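You operate a simulated robot arm through the tools that you are given. There is no shell and no other tool. Be economical: measure what you need, move in short steps, check, and stop when the job is done.

You are at the controls of a simulated robot arm. One attempt, no reset.

JOB
Put one of the jars from the door end of the mixing table on top of the tin there.

It is judged by the outcome, as a careful person would: the job done as asked, and still so three seconds after it is handed in. It fails if anything else is knocked over, pushed out of place, dropped, spilled or broken.

ROBOT AND FRAMES
A 7-joint arm with a two-finger parallel gripper, fixed in place. Base frame: the origin is at the foot of the arm, x ahead of it, y to its left, z up; the work surface is at about z = 0. Readings come in mm, rad, newtons and seconds.
With the tool pointing down near the work surface it reaches from about 240 to 620 mm from the base axis. Its first joint turns from -1.152 to 1.152 rad. Payload 2.6 kg.
The tool frame sits at the grasp point between the pads (the TCP): z along the fingers, y along the line on which they close. The tips reach 30 mm beyond it. Largest opening 94 mm; finger width 28, thickness 10; the body of the gripper, 50 by 96 mm, starts 55 mm behind the TCP.
Orientation is that of the tool frame in the base frame, as a unit quaternion [x, y, z, w]. With the fingers straight down and closing along the base's y, the tool's x points along the base's -x, its y along +y and its z along -z.

CONTROLS
- The arm moves only by the tool jog_arm. Its argument "commands" is a list of rows, each a list of 3 entries, a list of its own where there are three numbers: the shift along the tool's x, y, z in units of 400 mm (1.0 is 400 mm), then the turn, a rotation vector about the tool's x, y, z in units of 180 degrees (1.0 is 180 degrees), then the gripper command, from -1 (shut) to 1 (fully open), values between in proportion. In form: [[[dx, dy, dz], [wx, wy, wz], fingers], ...]. A call has 1 to 12 rows; each row is the pose to reach, as a shift and turn from the pose commanded when the call began, along the tool's axes at that moment. A call with a number of a shift or a turn outside -1 to 1 is refused whole. Rows are played at 5 a second. More than 50 mm and 0.15 rad between two rows, or a gripper value outside its range, and nothing of the call is played. Where a pose cannot be reached the arm comes as near as it can. A force on the tool above 40 N (or 10 N above the force at the start of the call, whichever is more), or a blocked arm, ends the call early, and 0.2 s more pass. The fingers move at their own pace (about 72 mm/s each) and stop on an object; they squeeze with about 25 N. The grip force told is the motor's: it shows also when the fingers shut on nothing. Time passes only in rows, and 0.2 s behind the last, so rows that repeat a pose let the fingers close. The reply holds the time, the measured pose of the TCP, the force on the tool along the base axes, the opening and the grip force, in the units named above and with some noise, and new pictures: "show" is both (left out), scene, wrist or none.
- Cameras (640 x 400 px; columns grow to the right, rows downward): "scene" is fixed at [47.6, 447.4, 555.9]; the picture's right is [-0.61, -0.79, 0.00], its down [-0.50, 0.39, -0.78] and it looks along [0.61, -0.48, -0.63] (base axes); focal length 364 px, centre (320, 200). "wrist" rides on the gripper at [-37, 0, -58] in the tool frame; the picture's right is [0.00, -1.00, 0.00], its down [0.97, 0.00, -0.24] and it looks along [0.24, 0.00, 0.97] (tool axes); focal length 218 px, centre (320, 200).
- measure_at(camera, pixels): there is no depth. For up to 12 entries [column, row, z] of the newest picture of that camera ("zoom" is the newest enlarged one), the place [x, y] in the base frame at which the ray of that pixel passes the height z, good to about 3 mm. No time passes.
- zoom(camera, box): a new picture of the part [left, top, right, bottom] of that camera's present view, enlarged. No time passes.
- close_job(): hands the job in; it is judged then, once.

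Work in short steps. Measure before you move; look again where a grasp or a placing could have gone wrong, and mend it. You have 60 turns and 150 pictures in all, those below and enlarged ones among them. Open the gripper and draw the arm clear of the work before you hand the job in, unless the task says otherwise; then end with one line.

The tools are called after "Call:" as name(argument=value, ...) on one line, values as JSON. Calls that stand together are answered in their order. jog_arm: Moves the arm, as the interface text tells. Its arguments: {"type":"object","properties":{"commands":{"type":"array","items":{"type":"array"}},"show":{"type":"string","enum":["both","scene","wrist","none"]}},"required":["commands"]} The other tools are called the same way: measure_at (camera, pixels) gives the place at which the rays of pixels pass given heights; zoom (camera, box) takes an enlarged picture of a part of a camera's view; close_job () hands the job in.

At the start:

```text
t: 0.0
ee_pos: [390.3, 65.0, 299.7]
tool_rot: [0.0, 1.0, 0.0, 0.0]
contact_force: [-0.1, 0.5, 0.1]
opening: 94.0
grasp_force: 0.0
```

scene: 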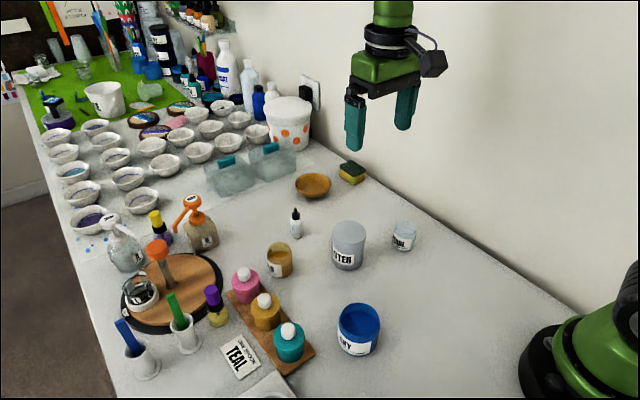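
wrist: 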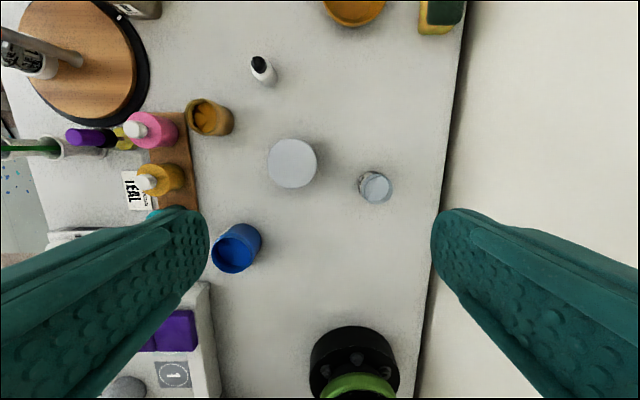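

The pictures show several jars (amber at 280,260, blue at 358,330, small one at 404,236) and a tin-like grey container at (348,246). I zoom to read labels and find the door end.

Call:
zoom(camera="scene", box=[220, 180, 460, 380])

Call:
zoom(camera="scene", box=[0, 0, 320, 200])

Call:
zoom(camera="scene", box=[60, 200, 320, 400])

Call:
zoom(camera="wrist", box=[0, 0, 440, 400])

```text
2.00 times, centred on (340, 280) of scene
```

zoom: 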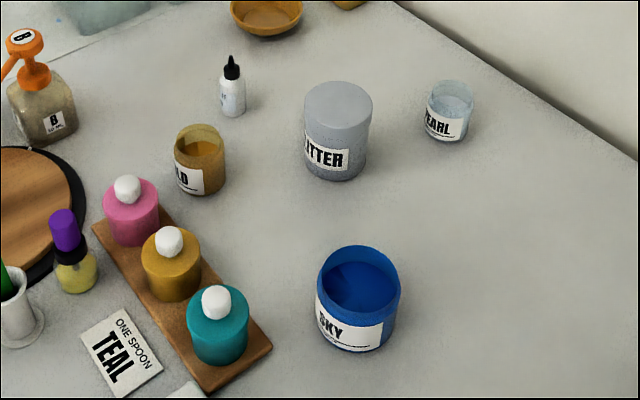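

```text
2.00 times, centred on (160, 100) of scene
```

zoom: 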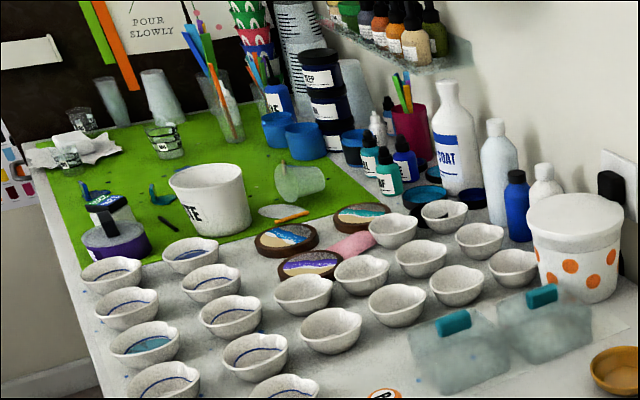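

```text
2.00 times, centred on (190, 300) of scene
```

zoom: 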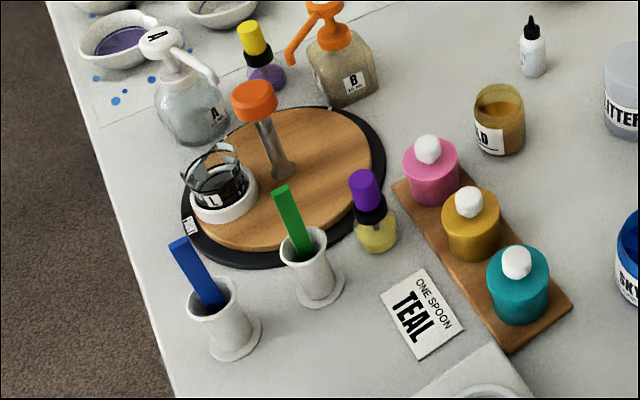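

```text
1.00 times, centred on (220, 200) of wrist
```

zoom: 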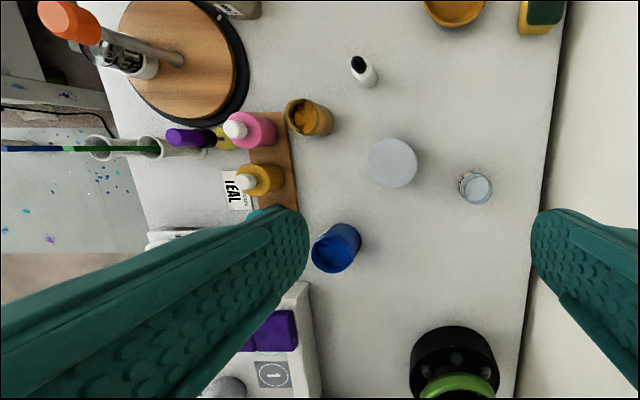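

The zoom shows open jars GOLD, PEARL and SKY around the closed GLITTER tin. I measure bases, rims and the tin's lid.

Call:
zoom(camera="scene", box=[320, 205, 440, 280])

Call:
zoom(camera="wrist", box=[180, 80, 420, 230])

Call:
measure_at(camera="scene", pixels=[[348, 270, 0], [332.5, 262, 0], [362, 263, 0], [404, 251, 0], [393, 247, 0], [412, 249, 0], [280, 278, 0], [358, 356, 0]])

```text
5.33 times, centred on (380, 242) of scene
```

zoom: 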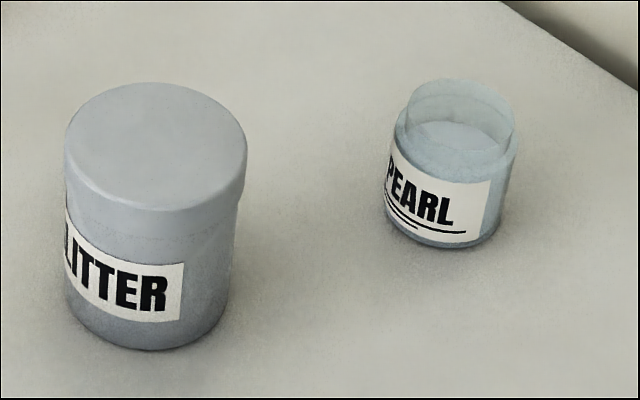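

```text
2.67 times, centred on (300, 155) of wrist
```

zoom: 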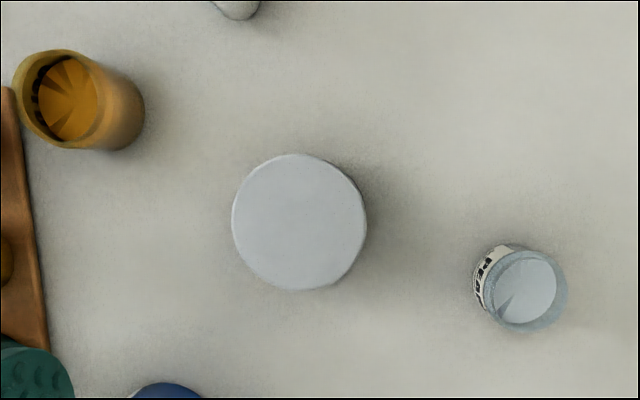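

```text
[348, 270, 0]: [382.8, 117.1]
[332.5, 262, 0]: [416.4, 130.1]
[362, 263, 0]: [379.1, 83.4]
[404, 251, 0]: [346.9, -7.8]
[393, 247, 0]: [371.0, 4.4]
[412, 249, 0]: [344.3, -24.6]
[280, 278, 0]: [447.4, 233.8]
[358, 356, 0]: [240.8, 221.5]
```

I triangulate lid and jar-rim heights from both cameras, and find the wall edge.

Call:
measure_at(camera="scene", pixels=[[349.1, 232.1, 50], [349.1, 232.1, 60], [349.1, 232.1, 70], [349.1, 232.1, 80], [406.2, 226.4, 30], [406.2, 226.4, 40], [406.2, 226.4, 50], [406.2, 226.4, 60], [450, 220, 0], [420, 200, 0]])

Call:
measure_at(camera="wrist", pixels=[[292.1, 163.2, 50], [292.1, 163.2, 60], [292.1, 163.2, 70], [292.1, 163.2, 80], [377.2, 188.7, 30], [377.2, 188.7, 40], [377.2, 188.7, 50], [377.2, 188.7, 60], [442, 180, 0], [267, 163, 65], [318, 163, 65]])

```text
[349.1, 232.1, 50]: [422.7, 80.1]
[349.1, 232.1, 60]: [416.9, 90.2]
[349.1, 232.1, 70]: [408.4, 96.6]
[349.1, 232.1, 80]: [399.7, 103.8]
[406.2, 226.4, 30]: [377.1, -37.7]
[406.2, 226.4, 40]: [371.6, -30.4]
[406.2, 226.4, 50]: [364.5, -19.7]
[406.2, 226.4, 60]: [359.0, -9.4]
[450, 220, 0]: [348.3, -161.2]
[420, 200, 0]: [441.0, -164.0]
```

```text
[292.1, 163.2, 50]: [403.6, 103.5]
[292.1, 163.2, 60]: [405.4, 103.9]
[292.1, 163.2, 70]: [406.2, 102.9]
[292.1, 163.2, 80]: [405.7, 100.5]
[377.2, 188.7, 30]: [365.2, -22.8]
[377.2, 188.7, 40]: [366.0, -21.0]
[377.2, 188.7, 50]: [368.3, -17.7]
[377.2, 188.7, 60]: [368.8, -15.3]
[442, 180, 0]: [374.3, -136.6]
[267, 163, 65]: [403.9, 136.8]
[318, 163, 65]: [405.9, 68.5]
```

Tin lid: z≈75, centre ≈(404,101), diameter ≈68. PEARL: rim z≈48, centre ≈(366,-19), about 45 wide and well clear. I move above PEARL to z≈150 with open fingers and look again.

Call:
jog_arm(commands=[[[0.012, -0.0525, 0.09], [0, 0, 0], 1], [[0.024, -0.105, 0.18], [0, 0, 0], 1], [[0.042, -0.1575, 0.27], [0, 0, 0], 1], [[0.06, -0.21, 0.36], [0, 0, 0], 1], [[0.06, -0.21, 0.375], [0, 0, 0], 1]])

```text
t: 1.2
ee_pos: [366.8, -20.3, 152.7]
tool_rot: [0.0, 1.0, 0.001, 0.001]
contact_force: [-0.3, 0.4, 0.5]
opening: 93.9
grasp_force: 0.1
```

scene: 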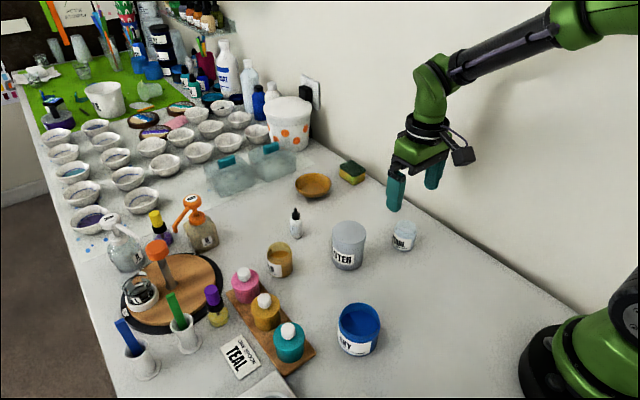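
wrist: 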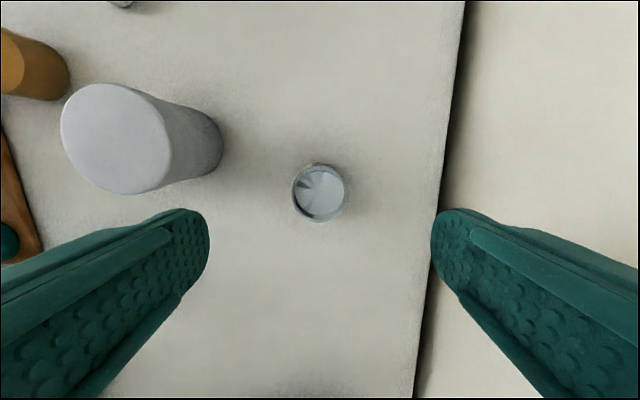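

The jar shows at (320,193) in the wrist view, nearly centred. I zoom and measure its rim, and the edge of the wall at column ~440.

Call:
zoom(camera="wrist", box=[270, 150, 370, 230])

Call:
measure_at(camera="wrist", pixels=[[320, 194, 48], [292, 194, 48], [348, 194, 48], [320, 166, 48], [320, 222, 48], [444, 200, 0], [117, 138, 75], [62, 130, 75], [170, 150, 75]])

```text
5.00 times, centred on (320, 190) of wrist
```

zoom: 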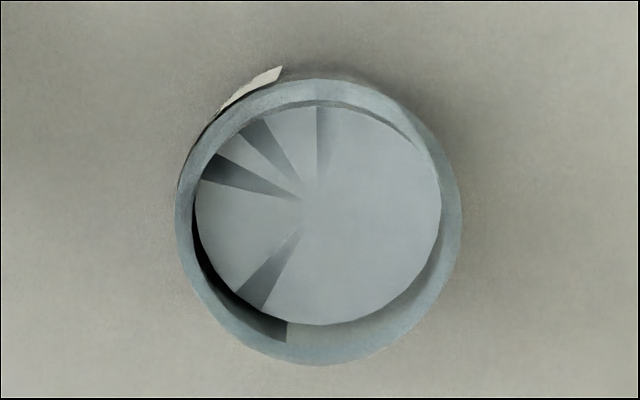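

```text
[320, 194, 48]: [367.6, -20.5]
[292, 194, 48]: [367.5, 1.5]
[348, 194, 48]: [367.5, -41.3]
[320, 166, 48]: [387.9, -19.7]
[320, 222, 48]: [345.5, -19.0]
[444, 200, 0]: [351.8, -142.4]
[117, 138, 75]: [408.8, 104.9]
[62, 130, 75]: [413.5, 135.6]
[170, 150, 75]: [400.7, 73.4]
```

The jar is centred at (367.5,-20), matching the TCP. I go straight down to TCP z≈36 (tips at ≈6), fingers open.

Call:
jog_arm(commands=[[[0, 0, 0.1], [0, 0, 0], 1], [[0, 0, 0.2], [0, 0, 0], 1], [[0, 0, 0.26], [0, 0, 0], 1], [[0, 0, 0.286], [0, 0, 0], 1], [[0, 0, 0.286], [0, 0, 0], 1]])

```text
t: 2.4
ee_pos: [365.2, -22.6, 37.1]
tool_rot: [-0.001, 1.0, 0.0, 0.0]
contact_force: [0.5, -0.1, 0.1]
opening: 93.8
grasp_force: 0.0
```

scene: 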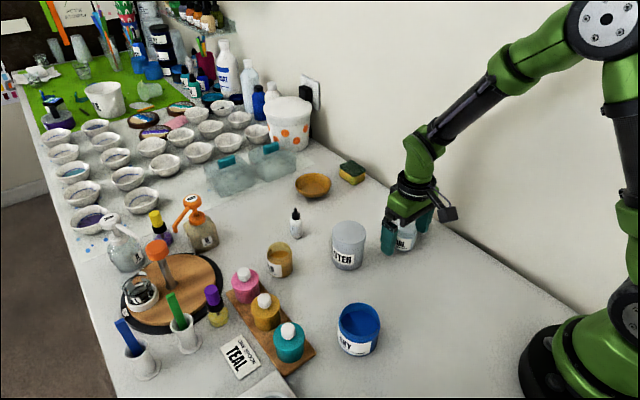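
wrist: 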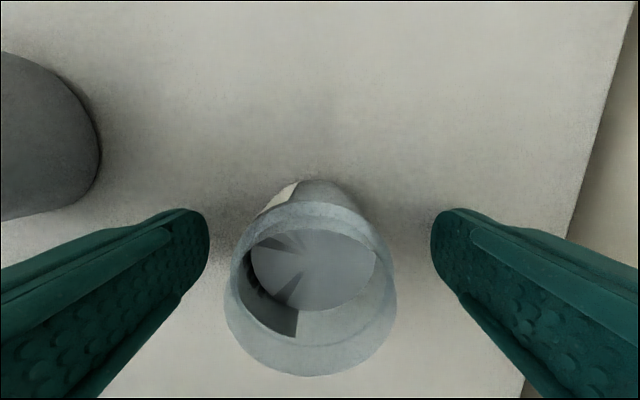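

The jar sits between the fingers, slightly to the left (centre col ≈311). I shift 2 mm in x and y and close gradually.

Call:
jog_arm(commands=[[[-0.005, 0.006, 0], [0, 0, 0], 1], [[-0.005, 0.006, 0], [0, 0, 0], 0.3], [[-0.005, 0.006, 0], [0, 0, 0], 0.05], [[-0.005, 0.006, 0], [0, 0, 0], -0.2], [[-0.005, 0.006, 0], [0, 0, 0], -0.5], [[-0.005, 0.006, 0], [0, 0, 0], -1], [[-0.005, 0.006, 0], [0, 0, 0], -1], [[-0.005, 0.006, 0], [0, 0, 0], -1]])

```text
t: 4.2
ee_pos: [367.0, -20.1, 38.2]
tool_rot: [0.0, 1.0, 0.0, 0.0]
contact_force: [0.0, -0.1, 0.3]
opening: 44.4
grasp_force: 24.7
```

scene: 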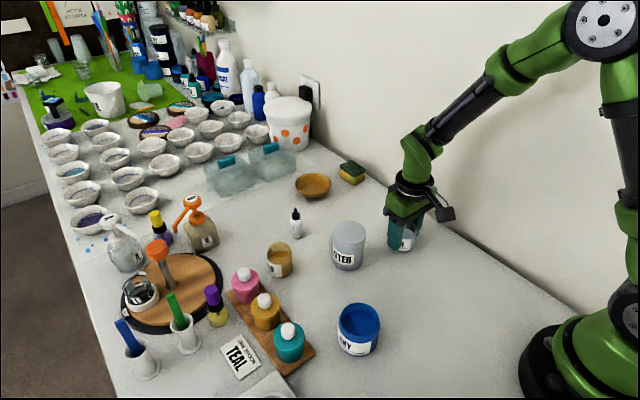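
wrist: 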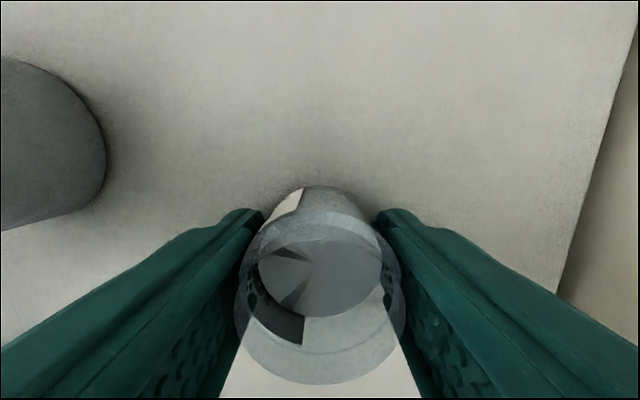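

The grip holds at 44.4 mm, 24.7 N. I lift gently straight up by 110 mm.

Call:
jog_arm(commands=[[[0, 0, -0.02], [0, 0, 0], -1], [[0, 0, -0.06], [0, 0, 0], -1], [[0, 0, -0.11], [0, 0, 0], -1], [[0, 0, -0.16], [0, 0, 0], -1], [[0, 0, -0.21], [0, 0, 0], -1], [[0, 0, -0.25], [0, 0, 0], -1], [[0, 0, -0.275], [0, 0, 0], -1], [[0, 0, -0.275], [0, 0, 0], -1]])

```text
t: 6.0
ee_pos: [370.1, -16.8, 146.1]
tool_rot: [0.0, 1.0, 0.0, 0.0]
contact_force: [0.9, 0.5, -0.3]
opening: 38.7
grasp_force: 25.3
```

scene: 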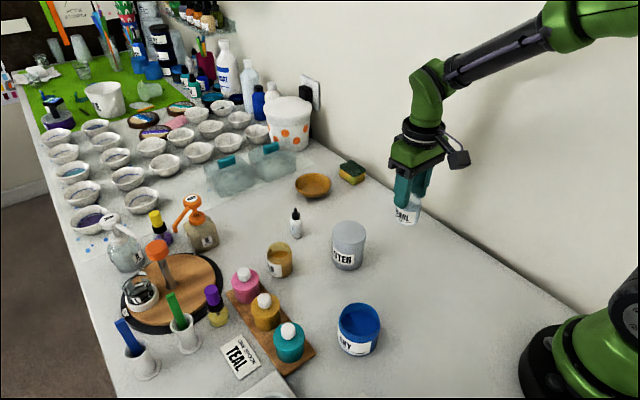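
wrist: 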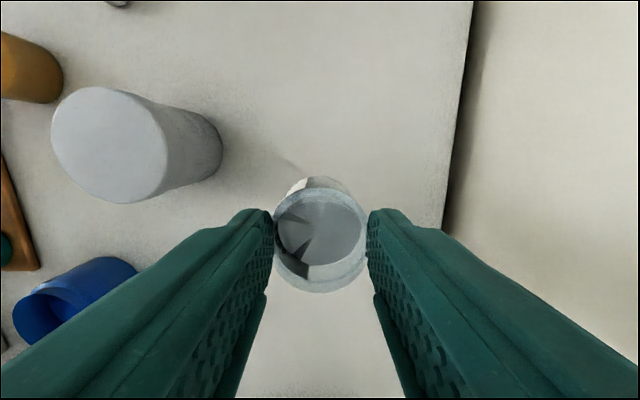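

The opening dropped from 44.4 to 38.7 mm, so the jar slipped and may now hang by its narrower neck. I look closely before moving.

Call:
zoom(camera="scene", box=[370, 150, 450, 240])

Call:
zoom(camera="wrist", box=[250, 160, 390, 310])

```text
4.44 times, centred on (410, 195) of scene
```

zoom: 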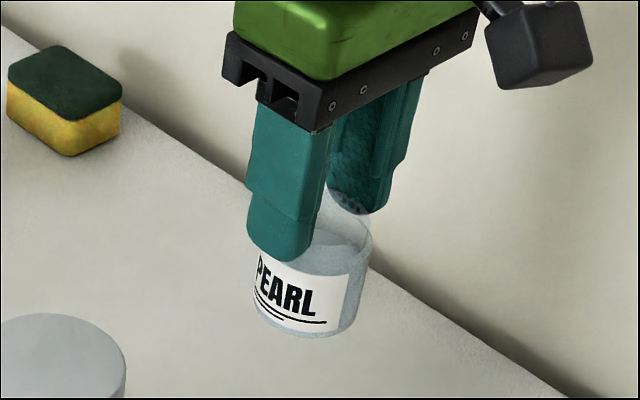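

```text
2.67 times, centred on (320, 235) of wrist
```

zoom: 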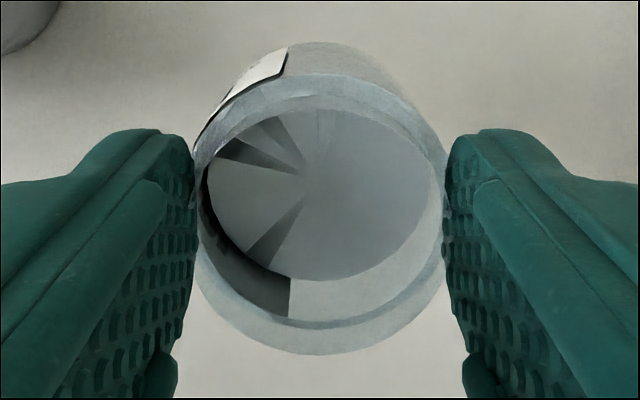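

The jar slid down to where only the tips hold its neck. I estimate its bottom height to lower it safely back to the table.

Call:
measure_at(camera="scene", pixels=[[406.6, 226, 60], [406.6, 226, 70], [406.6, 226, 80], [406.6, 226, 90]])

Call:
measure_at(camera="wrist", pixels=[[274, 235, 116], [366, 235, 116], [274, 235, 126], [366, 235, 126]])

```text
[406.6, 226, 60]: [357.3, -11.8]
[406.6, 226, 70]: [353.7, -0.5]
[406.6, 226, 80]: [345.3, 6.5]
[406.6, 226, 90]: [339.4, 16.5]
```

```text
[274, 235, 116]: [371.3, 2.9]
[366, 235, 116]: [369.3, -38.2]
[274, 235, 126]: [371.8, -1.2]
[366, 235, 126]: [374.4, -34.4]
```

The bottom is at about z 72–78. I lower 60 mm smoothly and check.

Call:
jog_arm(commands=[[[0, 0, 0.03], [0, 0, 0], -1], [[0, 0, 0.07], [0, 0, 0], -1], [[0, 0, 0.11], [0, 0, 0], -1], [[0, 0, 0.135], [0, 0, 0], -1], [[0, 0, 0.15], [0, 0, 0], -1]])

Call:
zoom(camera="scene", box=[360, 180, 450, 270])

```text
t: 7.2
ee_pos: [368.0, -16.9, 86.2]
tool_rot: [0.0, 1.0, 0.0, 0.0]
contact_force: [-0.6, -0.4, -0.4]
opening: 38.4
grasp_force: 24.9
```

scene: 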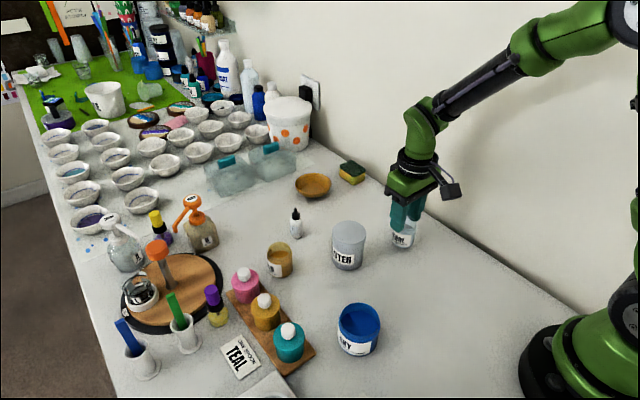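
wrist: 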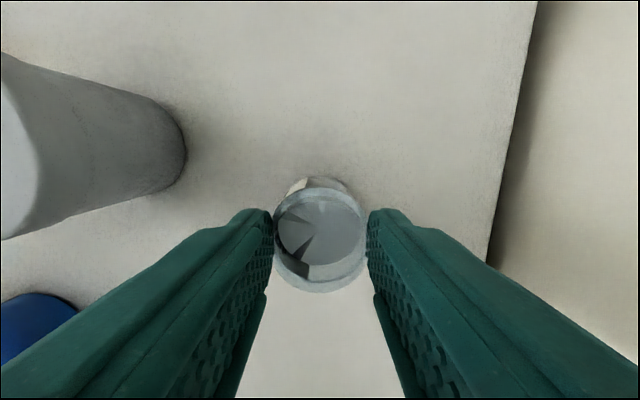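

```text
4.44 times, centred on (405, 225) of scene
```

zoom: 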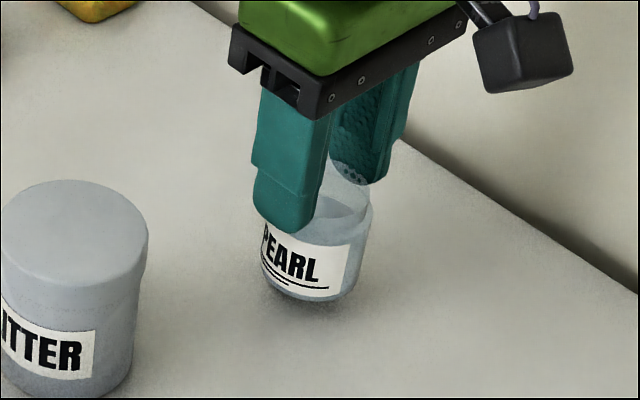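

The wrist view is unchanged relative to the last one, so the slip seems to have stopped at the neck. While low over the table, I hold for 2 s to test for creep.

Call:
jog_arm(commands=[[[0, 0, 0], [0, 0, 0], -1], [[0, 0, 0], [0, 0, 0], -1], [[0, 0, 0], [0, 0, 0], -1], [[0, 0, 0], [0, 0, 0], -1], [[0, 0, 0], [0, 0, 0], -1], [[0, 0, 0], [0, 0, 0], -1], [[0, 0, 0], [0, 0, 0], -1], [[0, 0, 0], [0, 0, 0], -1], [[0, 0, 0], [0, 0, 0], -1], [[0, 0, 0], [0, 0, 0], -1]], show="wrist")

Call:
zoom(camera="scene", box=[360, 180, 450, 270])

Call:
zoom(camera="wrist", box=[250, 160, 390, 310])

```text
t: 9.4
ee_pos: [368.9, -16.4, 86.6]
tool_rot: [-0.001, 1.0, 0.001, 0.0]
contact_force: [0.4, 0.4, -1.7]
opening: 38.2
grasp_force: 25.3
```

wrist: 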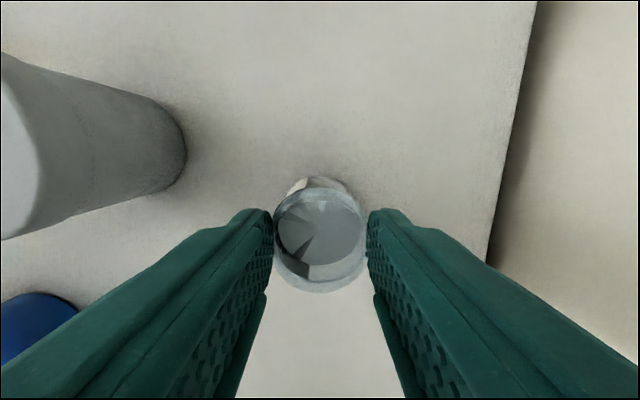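

```text
4.44 times, centred on (405, 225) of scene
```

zoom: 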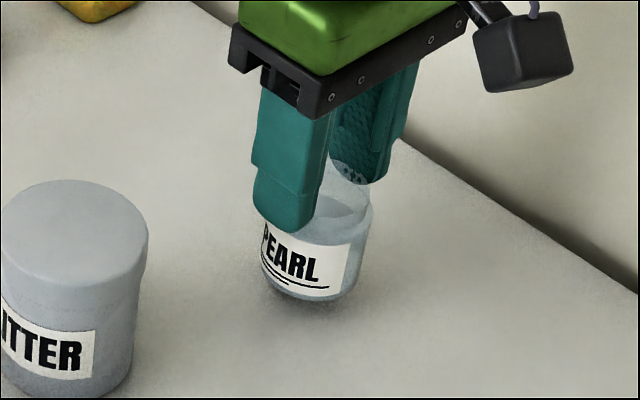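

```text
2.67 times, centred on (320, 235) of wrist
```

zoom: 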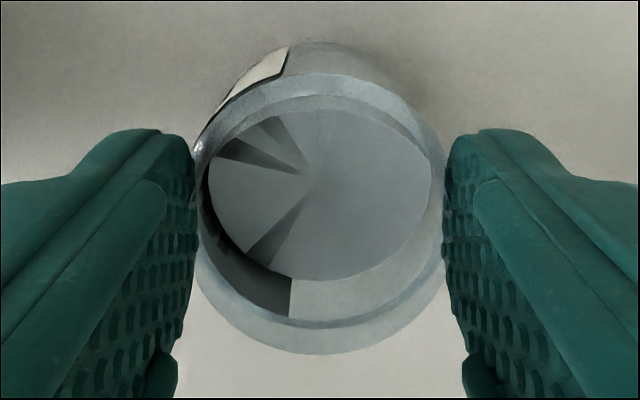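

No creep over 2 s; the tips hold the neck just above the shoulder. I measure the jar's bottom relative to the TCP for placing.

Call:
measure_at(camera="scene", pixels=[[402.8, 248, 0], [402.8, 248, 10], [402.8, 248, 15], [402.8, 248, 20]])

```text
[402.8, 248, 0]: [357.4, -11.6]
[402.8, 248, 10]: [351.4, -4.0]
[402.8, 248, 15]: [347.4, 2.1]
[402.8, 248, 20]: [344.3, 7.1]
```

By the wrist view and this measurement the rim is ≈27 mm beyond the TCP, so only ~3 mm of the tips hold it, with the bottom ≈10 mm above the table. That is too risky to carry, so I set it down gently at its old place, in small steps.

Call:
jog_arm(commands=[[[0, -0.004, 0.005], [0, 0, 0], -1], [[0, -0.008, 0.01], [0, 0, 0], -1], [[0, -0.008, 0.015], [0, 0, 0], -1], [[0, -0.008, 0.02], [0, 0, 0], -1]], show="none")

Call:
zoom(camera="scene", box=[360, 180, 450, 270])

Call:
zoom(camera="wrist", box=[250, 160, 390, 310])

```text
t: 10.4
ee_pos: [369.2, -20.5, 79.1]
tool_rot: [0.0, 1.0, -0.001, 0.001]
contact_force: [-0.1, -0.2, -0.8]
opening: 38.6
grasp_force: 25.0
```

```text
4.44 times, centred on (405, 225) of scene
```

zoom: 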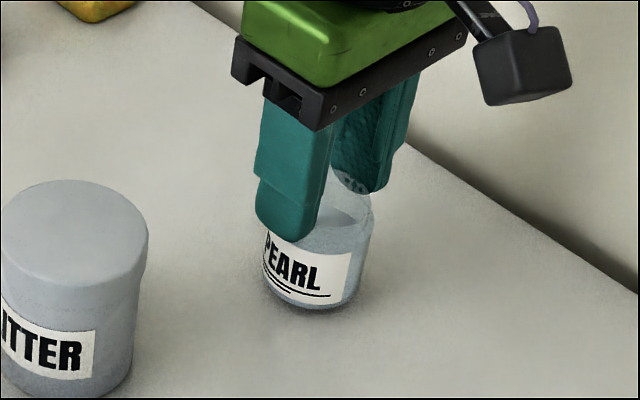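

```text
2.67 times, centred on (320, 235) of wrist
```

zoom: 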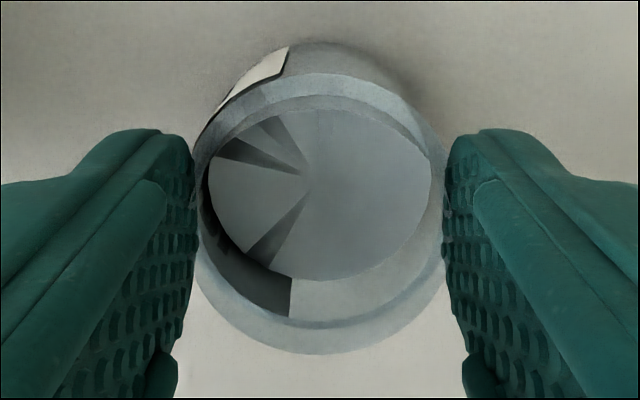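

Bottom is now at scene row ≈249.8 versus 251.4 originally, about 3 mm up. I lower in 1 mm steps watching force.

Call:
jog_arm(commands=[[[0, 0, 0.003], [0, 0, 0], -1], [[0, 0, 0.006], [0, 0, 0], -1], [[0, 0, 0.009], [0, 0, 0], -1]], show="none")

Call:
zoom(camera="wrist", box=[250, 160, 390, 310])

Call:
zoom(camera="scene", box=[360, 180, 450, 270])

```text
t: 11.2
ee_pos: [368.8, -19.6, 72.8]
tool_rot: [0.0, 1.0, 0.0, 0.0]
contact_force: [-0.2, 0.3, 0.1]
opening: 38.4
grasp_force: 24.8
```

```text
2.67 times, centred on (320, 235) of wrist
```

zoom: 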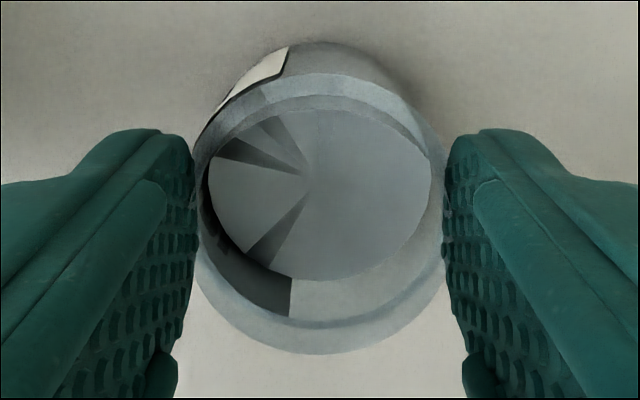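

```text
4.44 times, centred on (405, 225) of scene
```

zoom: 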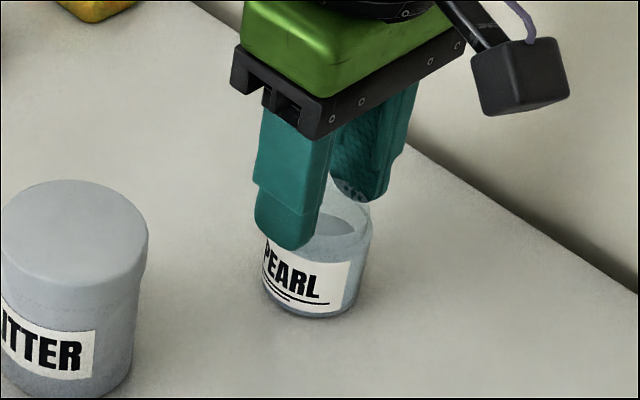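

The bottom row is now ≈251.8, close to the table but with no contact force. I continue in 1 mm steps.

Call:
jog_arm(commands=[[[0, 0, 0.0025], [0, 0, 0], -1], [[0, 0, 0.005], [0, 0, 0], -1]], show="none")

Call:
zoom(camera="wrist", box=[250, 160, 390, 310])

```text
t: 11.8
ee_pos: [367.8, -20.9, 73.3]
tool_rot: [0.001, 1.0, 0.0, 0.001]
contact_force: [-6.5, 2.4, 22.7]
opening: 38.6
grasp_force: 25.1
```

```text
2.67 times, centred on (320, 235) of wrist
```

zoom: 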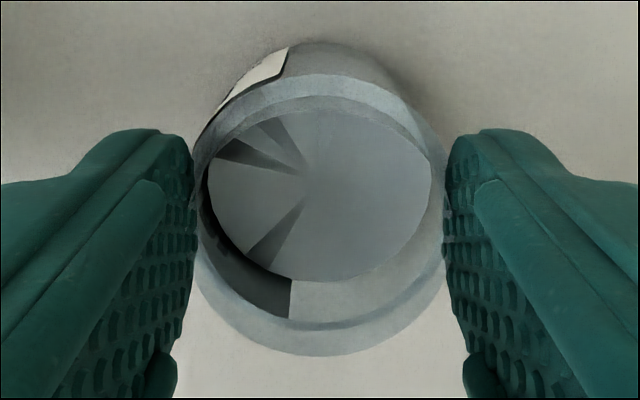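

Contact: 22.7 N up without any slip at the neck. So the neck (just above the shoulder) holds firmly, unlike the slick body; bottom offset is ≈73 mm below the TCP. I lift slowly 30 mm and verify it holds while still low.

Call:
jog_arm(commands=[[[0, 0, -0.01], [0, 0, 0], -1], [[0, 0, -0.025], [0, 0, 0], -1], [[0, 0, -0.045], [0, 0, 0], -1], [[0, 0, -0.065], [0, 0, 0], -1], [[0, 0, -0.075], [0, 0, 0], -1], [[0, 0, -0.075], [0, 0, 0], -1]], show="none")

Call:
zoom(camera="wrist", box=[250, 160, 390, 310])

Call:
zoom(camera="scene", box=[360, 180, 450, 270])

```text
t: 13.2
ee_pos: [367.8, -20.3, 102.4]
tool_rot: [0.0, 1.0, 0.0, 0.0]
contact_force: [-0.1, 0.1, -0.4]
opening: 38.8
grasp_force: 24.9
```

```text
2.67 times, centred on (320, 235) of wrist
```

zoom: 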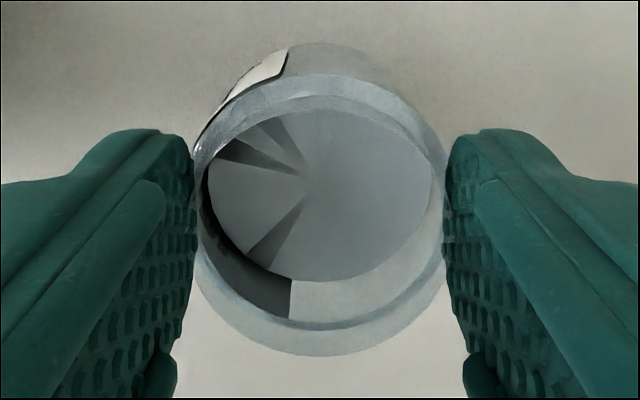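

```text
4.44 times, centred on (405, 225) of scene
```

zoom: 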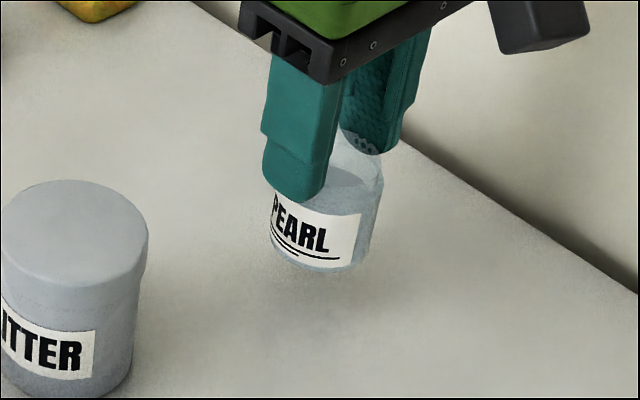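

No change in the grip. I lift on to TCP z≈187 (bottom ≈114, well over the 75 mm tin) before any sideways move.

Call:
jog_arm(commands=[[[0, 0, -0.015], [0, 0, 0], -1], [[0, 0, -0.045], [0, 0, 0], -1], [[0, 0, -0.08], [0, 0, 0], -1], [[0, 0, -0.115], [0, 0, 0], -1], [[0, 0, -0.15], [0, 0, 0], -1], [[0, 0, -0.18], [0, 0, 0], -1], [[0, 0, -0.202], [0, 0, 0], -1], [[0, 0, -0.2125], [0, 0, 0], -1], [[0, 0, -0.2125], [0, 0, 0], -1]])

```text
t: 15.2
ee_pos: [367.8, -20.1, 186.5]
tool_rot: [0.0, 1.0, -0.001, 0.0]
contact_force: [0.0, 0.2, -0.7]
opening: 38.4
grasp_force: 25.1
```

scene: 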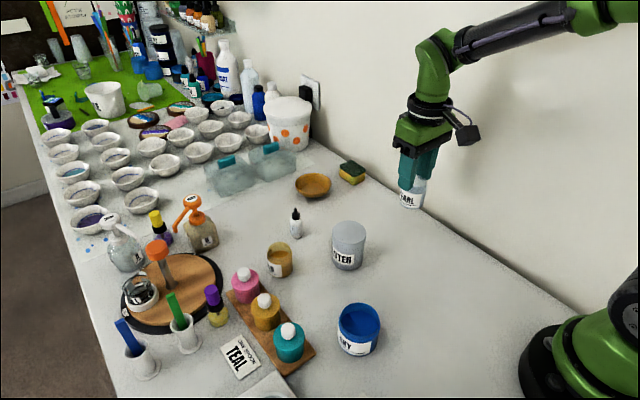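
wrist: 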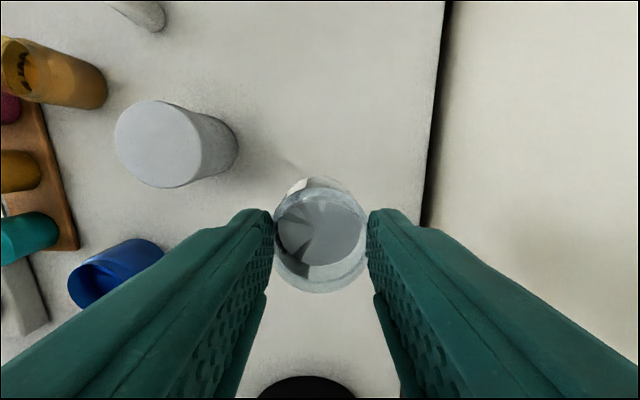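

Still steady. I re-measure the tin's lid centre at wrist (158,144).

Call:
measure_at(camera="wrist", pixels=[[158, 144, 75], [114, 137, 75], [202, 150, 75], [160, 100, 75], [158, 188, 75]])

```text
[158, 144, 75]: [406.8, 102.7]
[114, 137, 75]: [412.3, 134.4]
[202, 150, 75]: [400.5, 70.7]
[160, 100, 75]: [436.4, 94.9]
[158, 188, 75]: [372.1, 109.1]
```

Lid centre ≈(405.5,102). I move sideways at constant height in gentle steps.

Call:
jog_arm(commands=[[[-0.005, 0.015, 0], [0, 0, 0], -1], [[-0.015, 0.048, 0], [0, 0, 0], -1], [[-0.029, 0.093, 0], [0, 0, 0], -1], [[-0.044, 0.14, 0], [0, 0, 0], -1], [[-0.059, 0.188, 0], [0, 0, 0], -1], [[-0.073, 0.235, 0], [0, 0, 0], -1], [[-0.084, 0.271, 0], [0, 0, 0], -1], [[-0.092, 0.295, 0], [0, 0, 0], -1], [[-0.095, 0.305, 0], [0, 0, 0], -1], [[-0.095, 0.305, 0], [0, 0, 0], -1]])

Call:
zoom(camera="scene", box=[290, 150, 420, 280])

```text
t: 17.4
ee_pos: [406.0, 103.2, 185.1]
tool_rot: [0.0, 1.0, 0.0, 0.0]
contact_force: [-0.5, -0.6, -1.2]
opening: 38.5
grasp_force: 24.5
```

scene: 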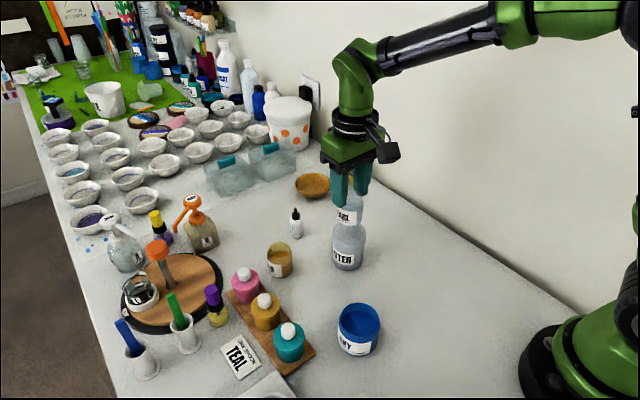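
wrist: 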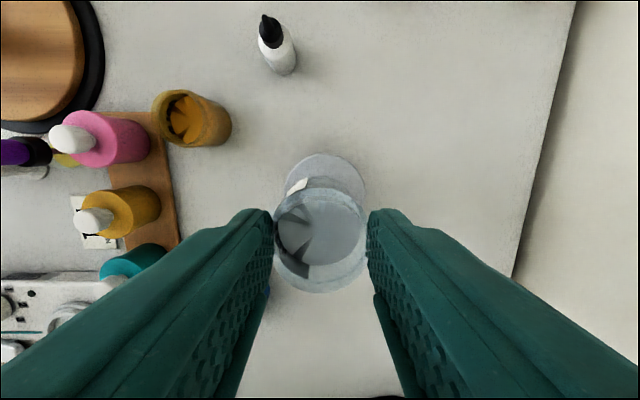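

```text
3.08 times, centred on (355, 215) of scene
```

zoom: 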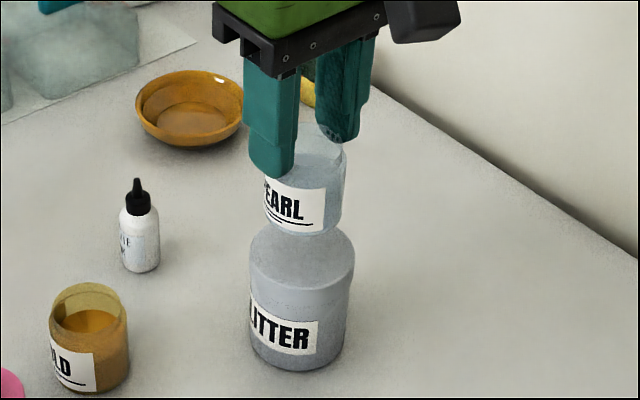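

In the wrist view the lid centres at col ≈325 against the jar's 319, so about 3 mm toward -y. I correct that and lower 28 mm, then inspect the gap.

Call:
jog_arm(commands=[[[0, -0.003, 0.008], [0, 0, 0], -1], [[0, -0.006, 0.022], [0, 0, 0], -1], [[0, -0.007, 0.04], [0, 0, 0], -1], [[0, -0.007, 0.056], [0, 0, 0], -1], [[0, -0.007, 0.066], [0, 0, 0], -1], [[0, -0.007, 0.07], [0, 0, 0], -1]], show="wrist")

Call:
zoom(camera="scene", box=[310, 180, 390, 280])

```text
t: 18.8
ee_pos: [406.3, 98.4, 157.3]
tool_rot: [0.0, 1.0, 0.0, 0.001]
contact_force: [0.2, -0.9, -1.2]
opening: 38.7
grasp_force: 25.2
```

wrist: 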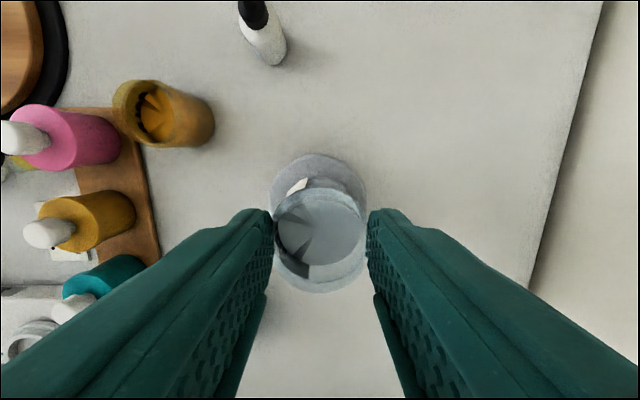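

```text
4.00 times, centred on (350, 230) of scene
```

zoom: 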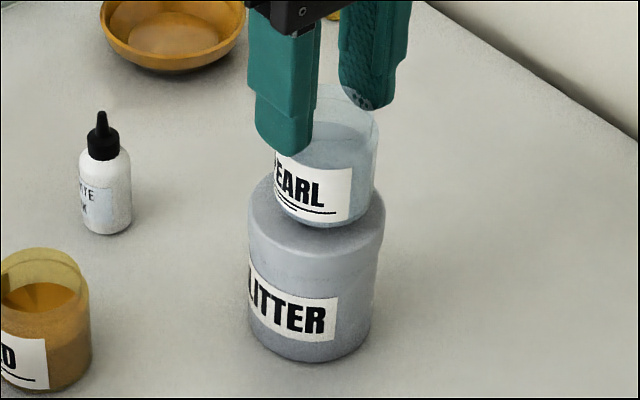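

The jar is above the lid, perhaps 3 mm off toward picture-right; I nudge (+2,+2) mm and lower 5 mm in small steps.

Call:
jog_arm(commands=[[[-0.0025, 0.0025, 0], [0, 0, 0], -1], [[-0.005, 0.005, 0.003], [0, 0, 0], -1], [[-0.005, 0.005, 0.0065], [0, 0, 0], -1], [[-0.005, 0.005, 0.01], [0, 0, 0], -1], [[-0.005, 0.005, 0.0125], [0, 0, 0], -1]], show="none")

Call:
zoom(camera="scene", box=[310, 180, 390, 280])

```text
t: 20.0
ee_pos: [408.9, 102.0, 154.4]
tool_rot: [0.0, 1.0, 0.0, 0.0]
contact_force: [-0.3, 0.6, -0.5]
opening: 38.2
grasp_force: 24.8
```

```text
4.00 times, centred on (350, 230) of scene
```

zoom: 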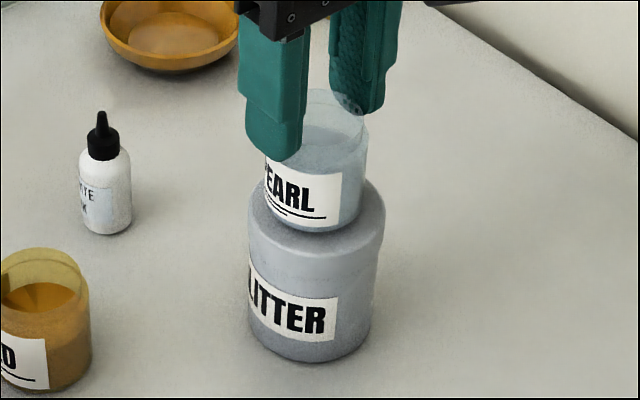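

Now centred (jar cols 264–368, lid 248–386). I continue down 2.5 mm and watch force.

Call:
jog_arm(commands=[[[0, 0, 0.003], [0, 0, 0], -1], [[0, 0, 0.006], [0, 0, 0], -1], [[0, 0, 0.006], [0, 0, 0], -1]], show="none")

```text
t: 20.8
ee_pos: [407.3, 100.3, 151.2]
tool_rot: [-0.001, 1.0, 0.001, 0.0]
contact_force: [0.5, 0.5, -0.8]
opening: 38.1
grasp_force: 25.0
```

No contact yet; I go another 1.5 mm.

Call:
jog_arm(commands=[[[0, 0, 0.002], [0, 0, 0], -1], [[0, 0, 0.004], [0, 0, 0], -1]], show="none")

Call:
zoom(camera="scene", box=[310, 180, 390, 280])

```text
t: 21.4
ee_pos: [408.7, 100.0, 151.1]
tool_rot: [-0.001, 1.0, 0.0, 0.002]
contact_force: [-0.2, -1.2, 4.0]
opening: 38.2
grasp_force: 24.6
```

```text
4.00 times, centred on (350, 230) of scene
```

zoom: 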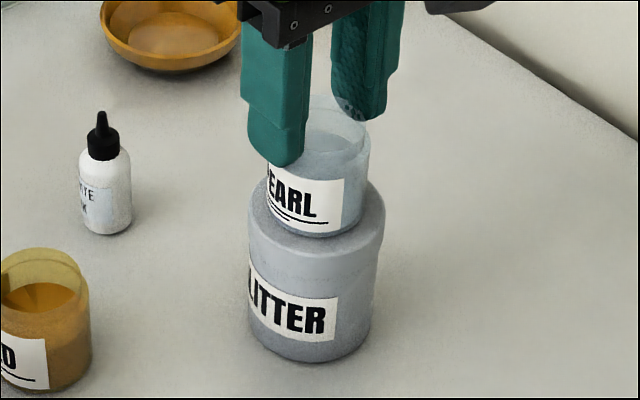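

Contact at 4 N with the jar centred on the lid. I open the fingers gradually, holding still.

Call:
jog_arm(commands=[[[0, 0, 0], [0, 0, 0], -0.17], [[0, 0, 0], [0, 0, 0], -0.1], [[0, 0, 0], [0, 0, 0], 0.0], [[0, 0, 0], [0, 0, 0], 0.2], [[0, 0, 0], [0, 0, 0], 0.5], [[0, 0, 0], [0, 0, 0], 0.5]])

Call:
zoom(camera="scene", box=[310, 180, 390, 280])

```text
t: 22.8
ee_pos: [407.6, 99.1, 151.0]
tool_rot: [0.0, 1.0, 0.0, -0.001]
contact_force: [0.7, 0.6, 0.3]
opening: 70.3
grasp_force: 0.1
```

scene: 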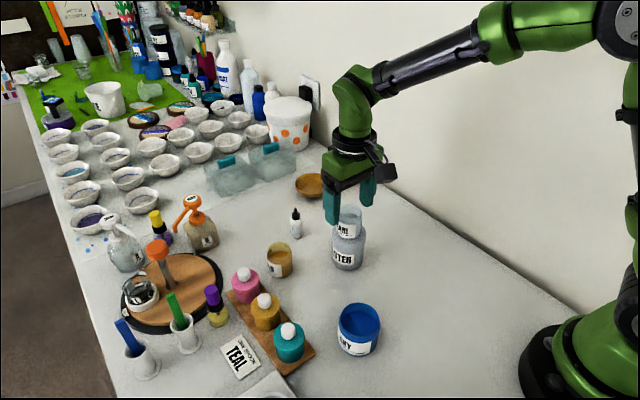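
wrist: 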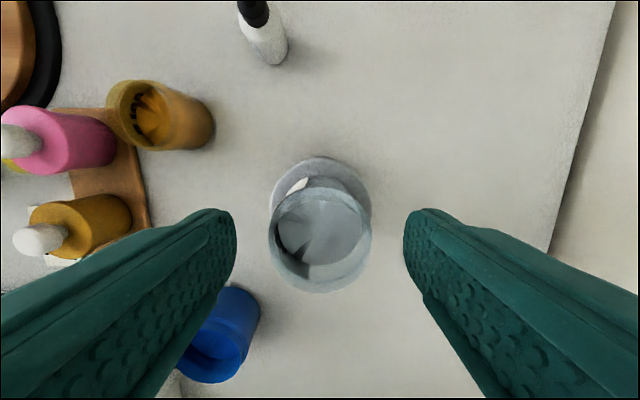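

```text
4.00 times, centred on (350, 230) of scene
```

zoom: 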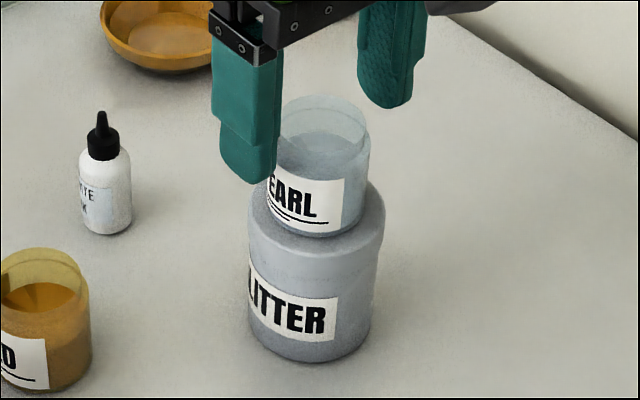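

The jar stands free and upright on the lid. I draw straight up about 130 mm and then back to the side, and look once more.

Call:
jog_arm(commands=[[[0, 0, -0.03], [0, 0, 0], 0.5], [[0, 0, -0.1], [0, 0, 0], 0.5], [[0, 0, -0.19], [0, 0, 0], 0.5], [[0, 0, -0.28], [0, 0, 0], 0.5], [[0, 0, -0.35], [0, 0, 0], 0.5], [[0, -0.1, -0.35], [0, 0, 0], 0.5], [[0, -0.2, -0.35], [0, 0, 0], 0.5], [[0, -0.25, -0.35], [0, 0, 0], 0.5], [[0, -0.25, -0.35], [0, 0, 0], 0.5]])

Call:
zoom(camera="scene", box=[310, 180, 390, 280])

```text
t: 24.8
ee_pos: [408.9, 0.4, 292.4]
tool_rot: [0.0, 1.0, 0.001, 0.001]
contact_force: [0.2, 0.1, 1.1]
opening: 70.5
grasp_force: 0.0
```

scene: 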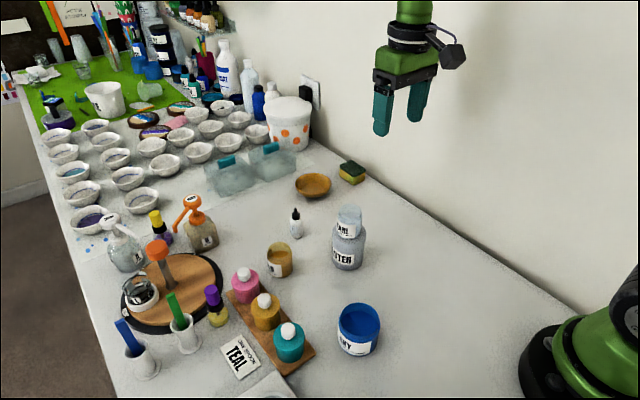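
wrist: 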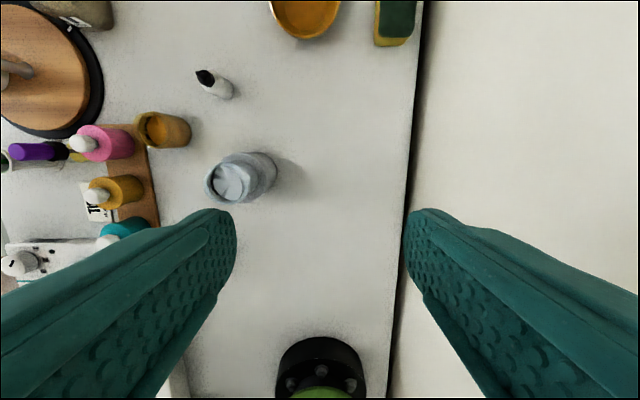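

```text
4.00 times, centred on (350, 230) of scene
```

zoom: 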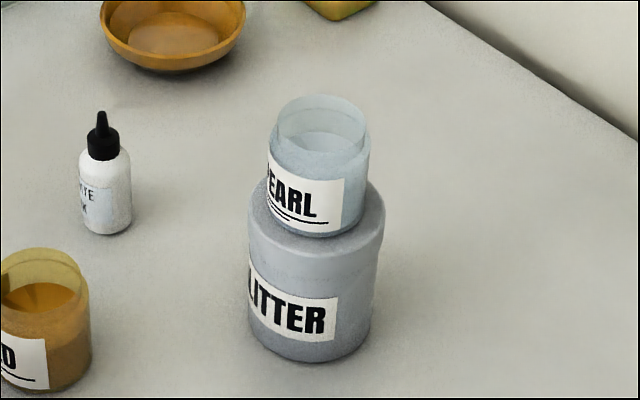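

The jar is upright and centred on the tin, nothing else has moved, and the arm is clear. I hand it in.

Call:
close_job()

```text
The job is handed in.
```

The PEARL jar is standing upright and centred on the lid of the GLITTER tin; it slipped in the grip on the first lift, so I set it back down before carrying it over, and nothing else was moved.
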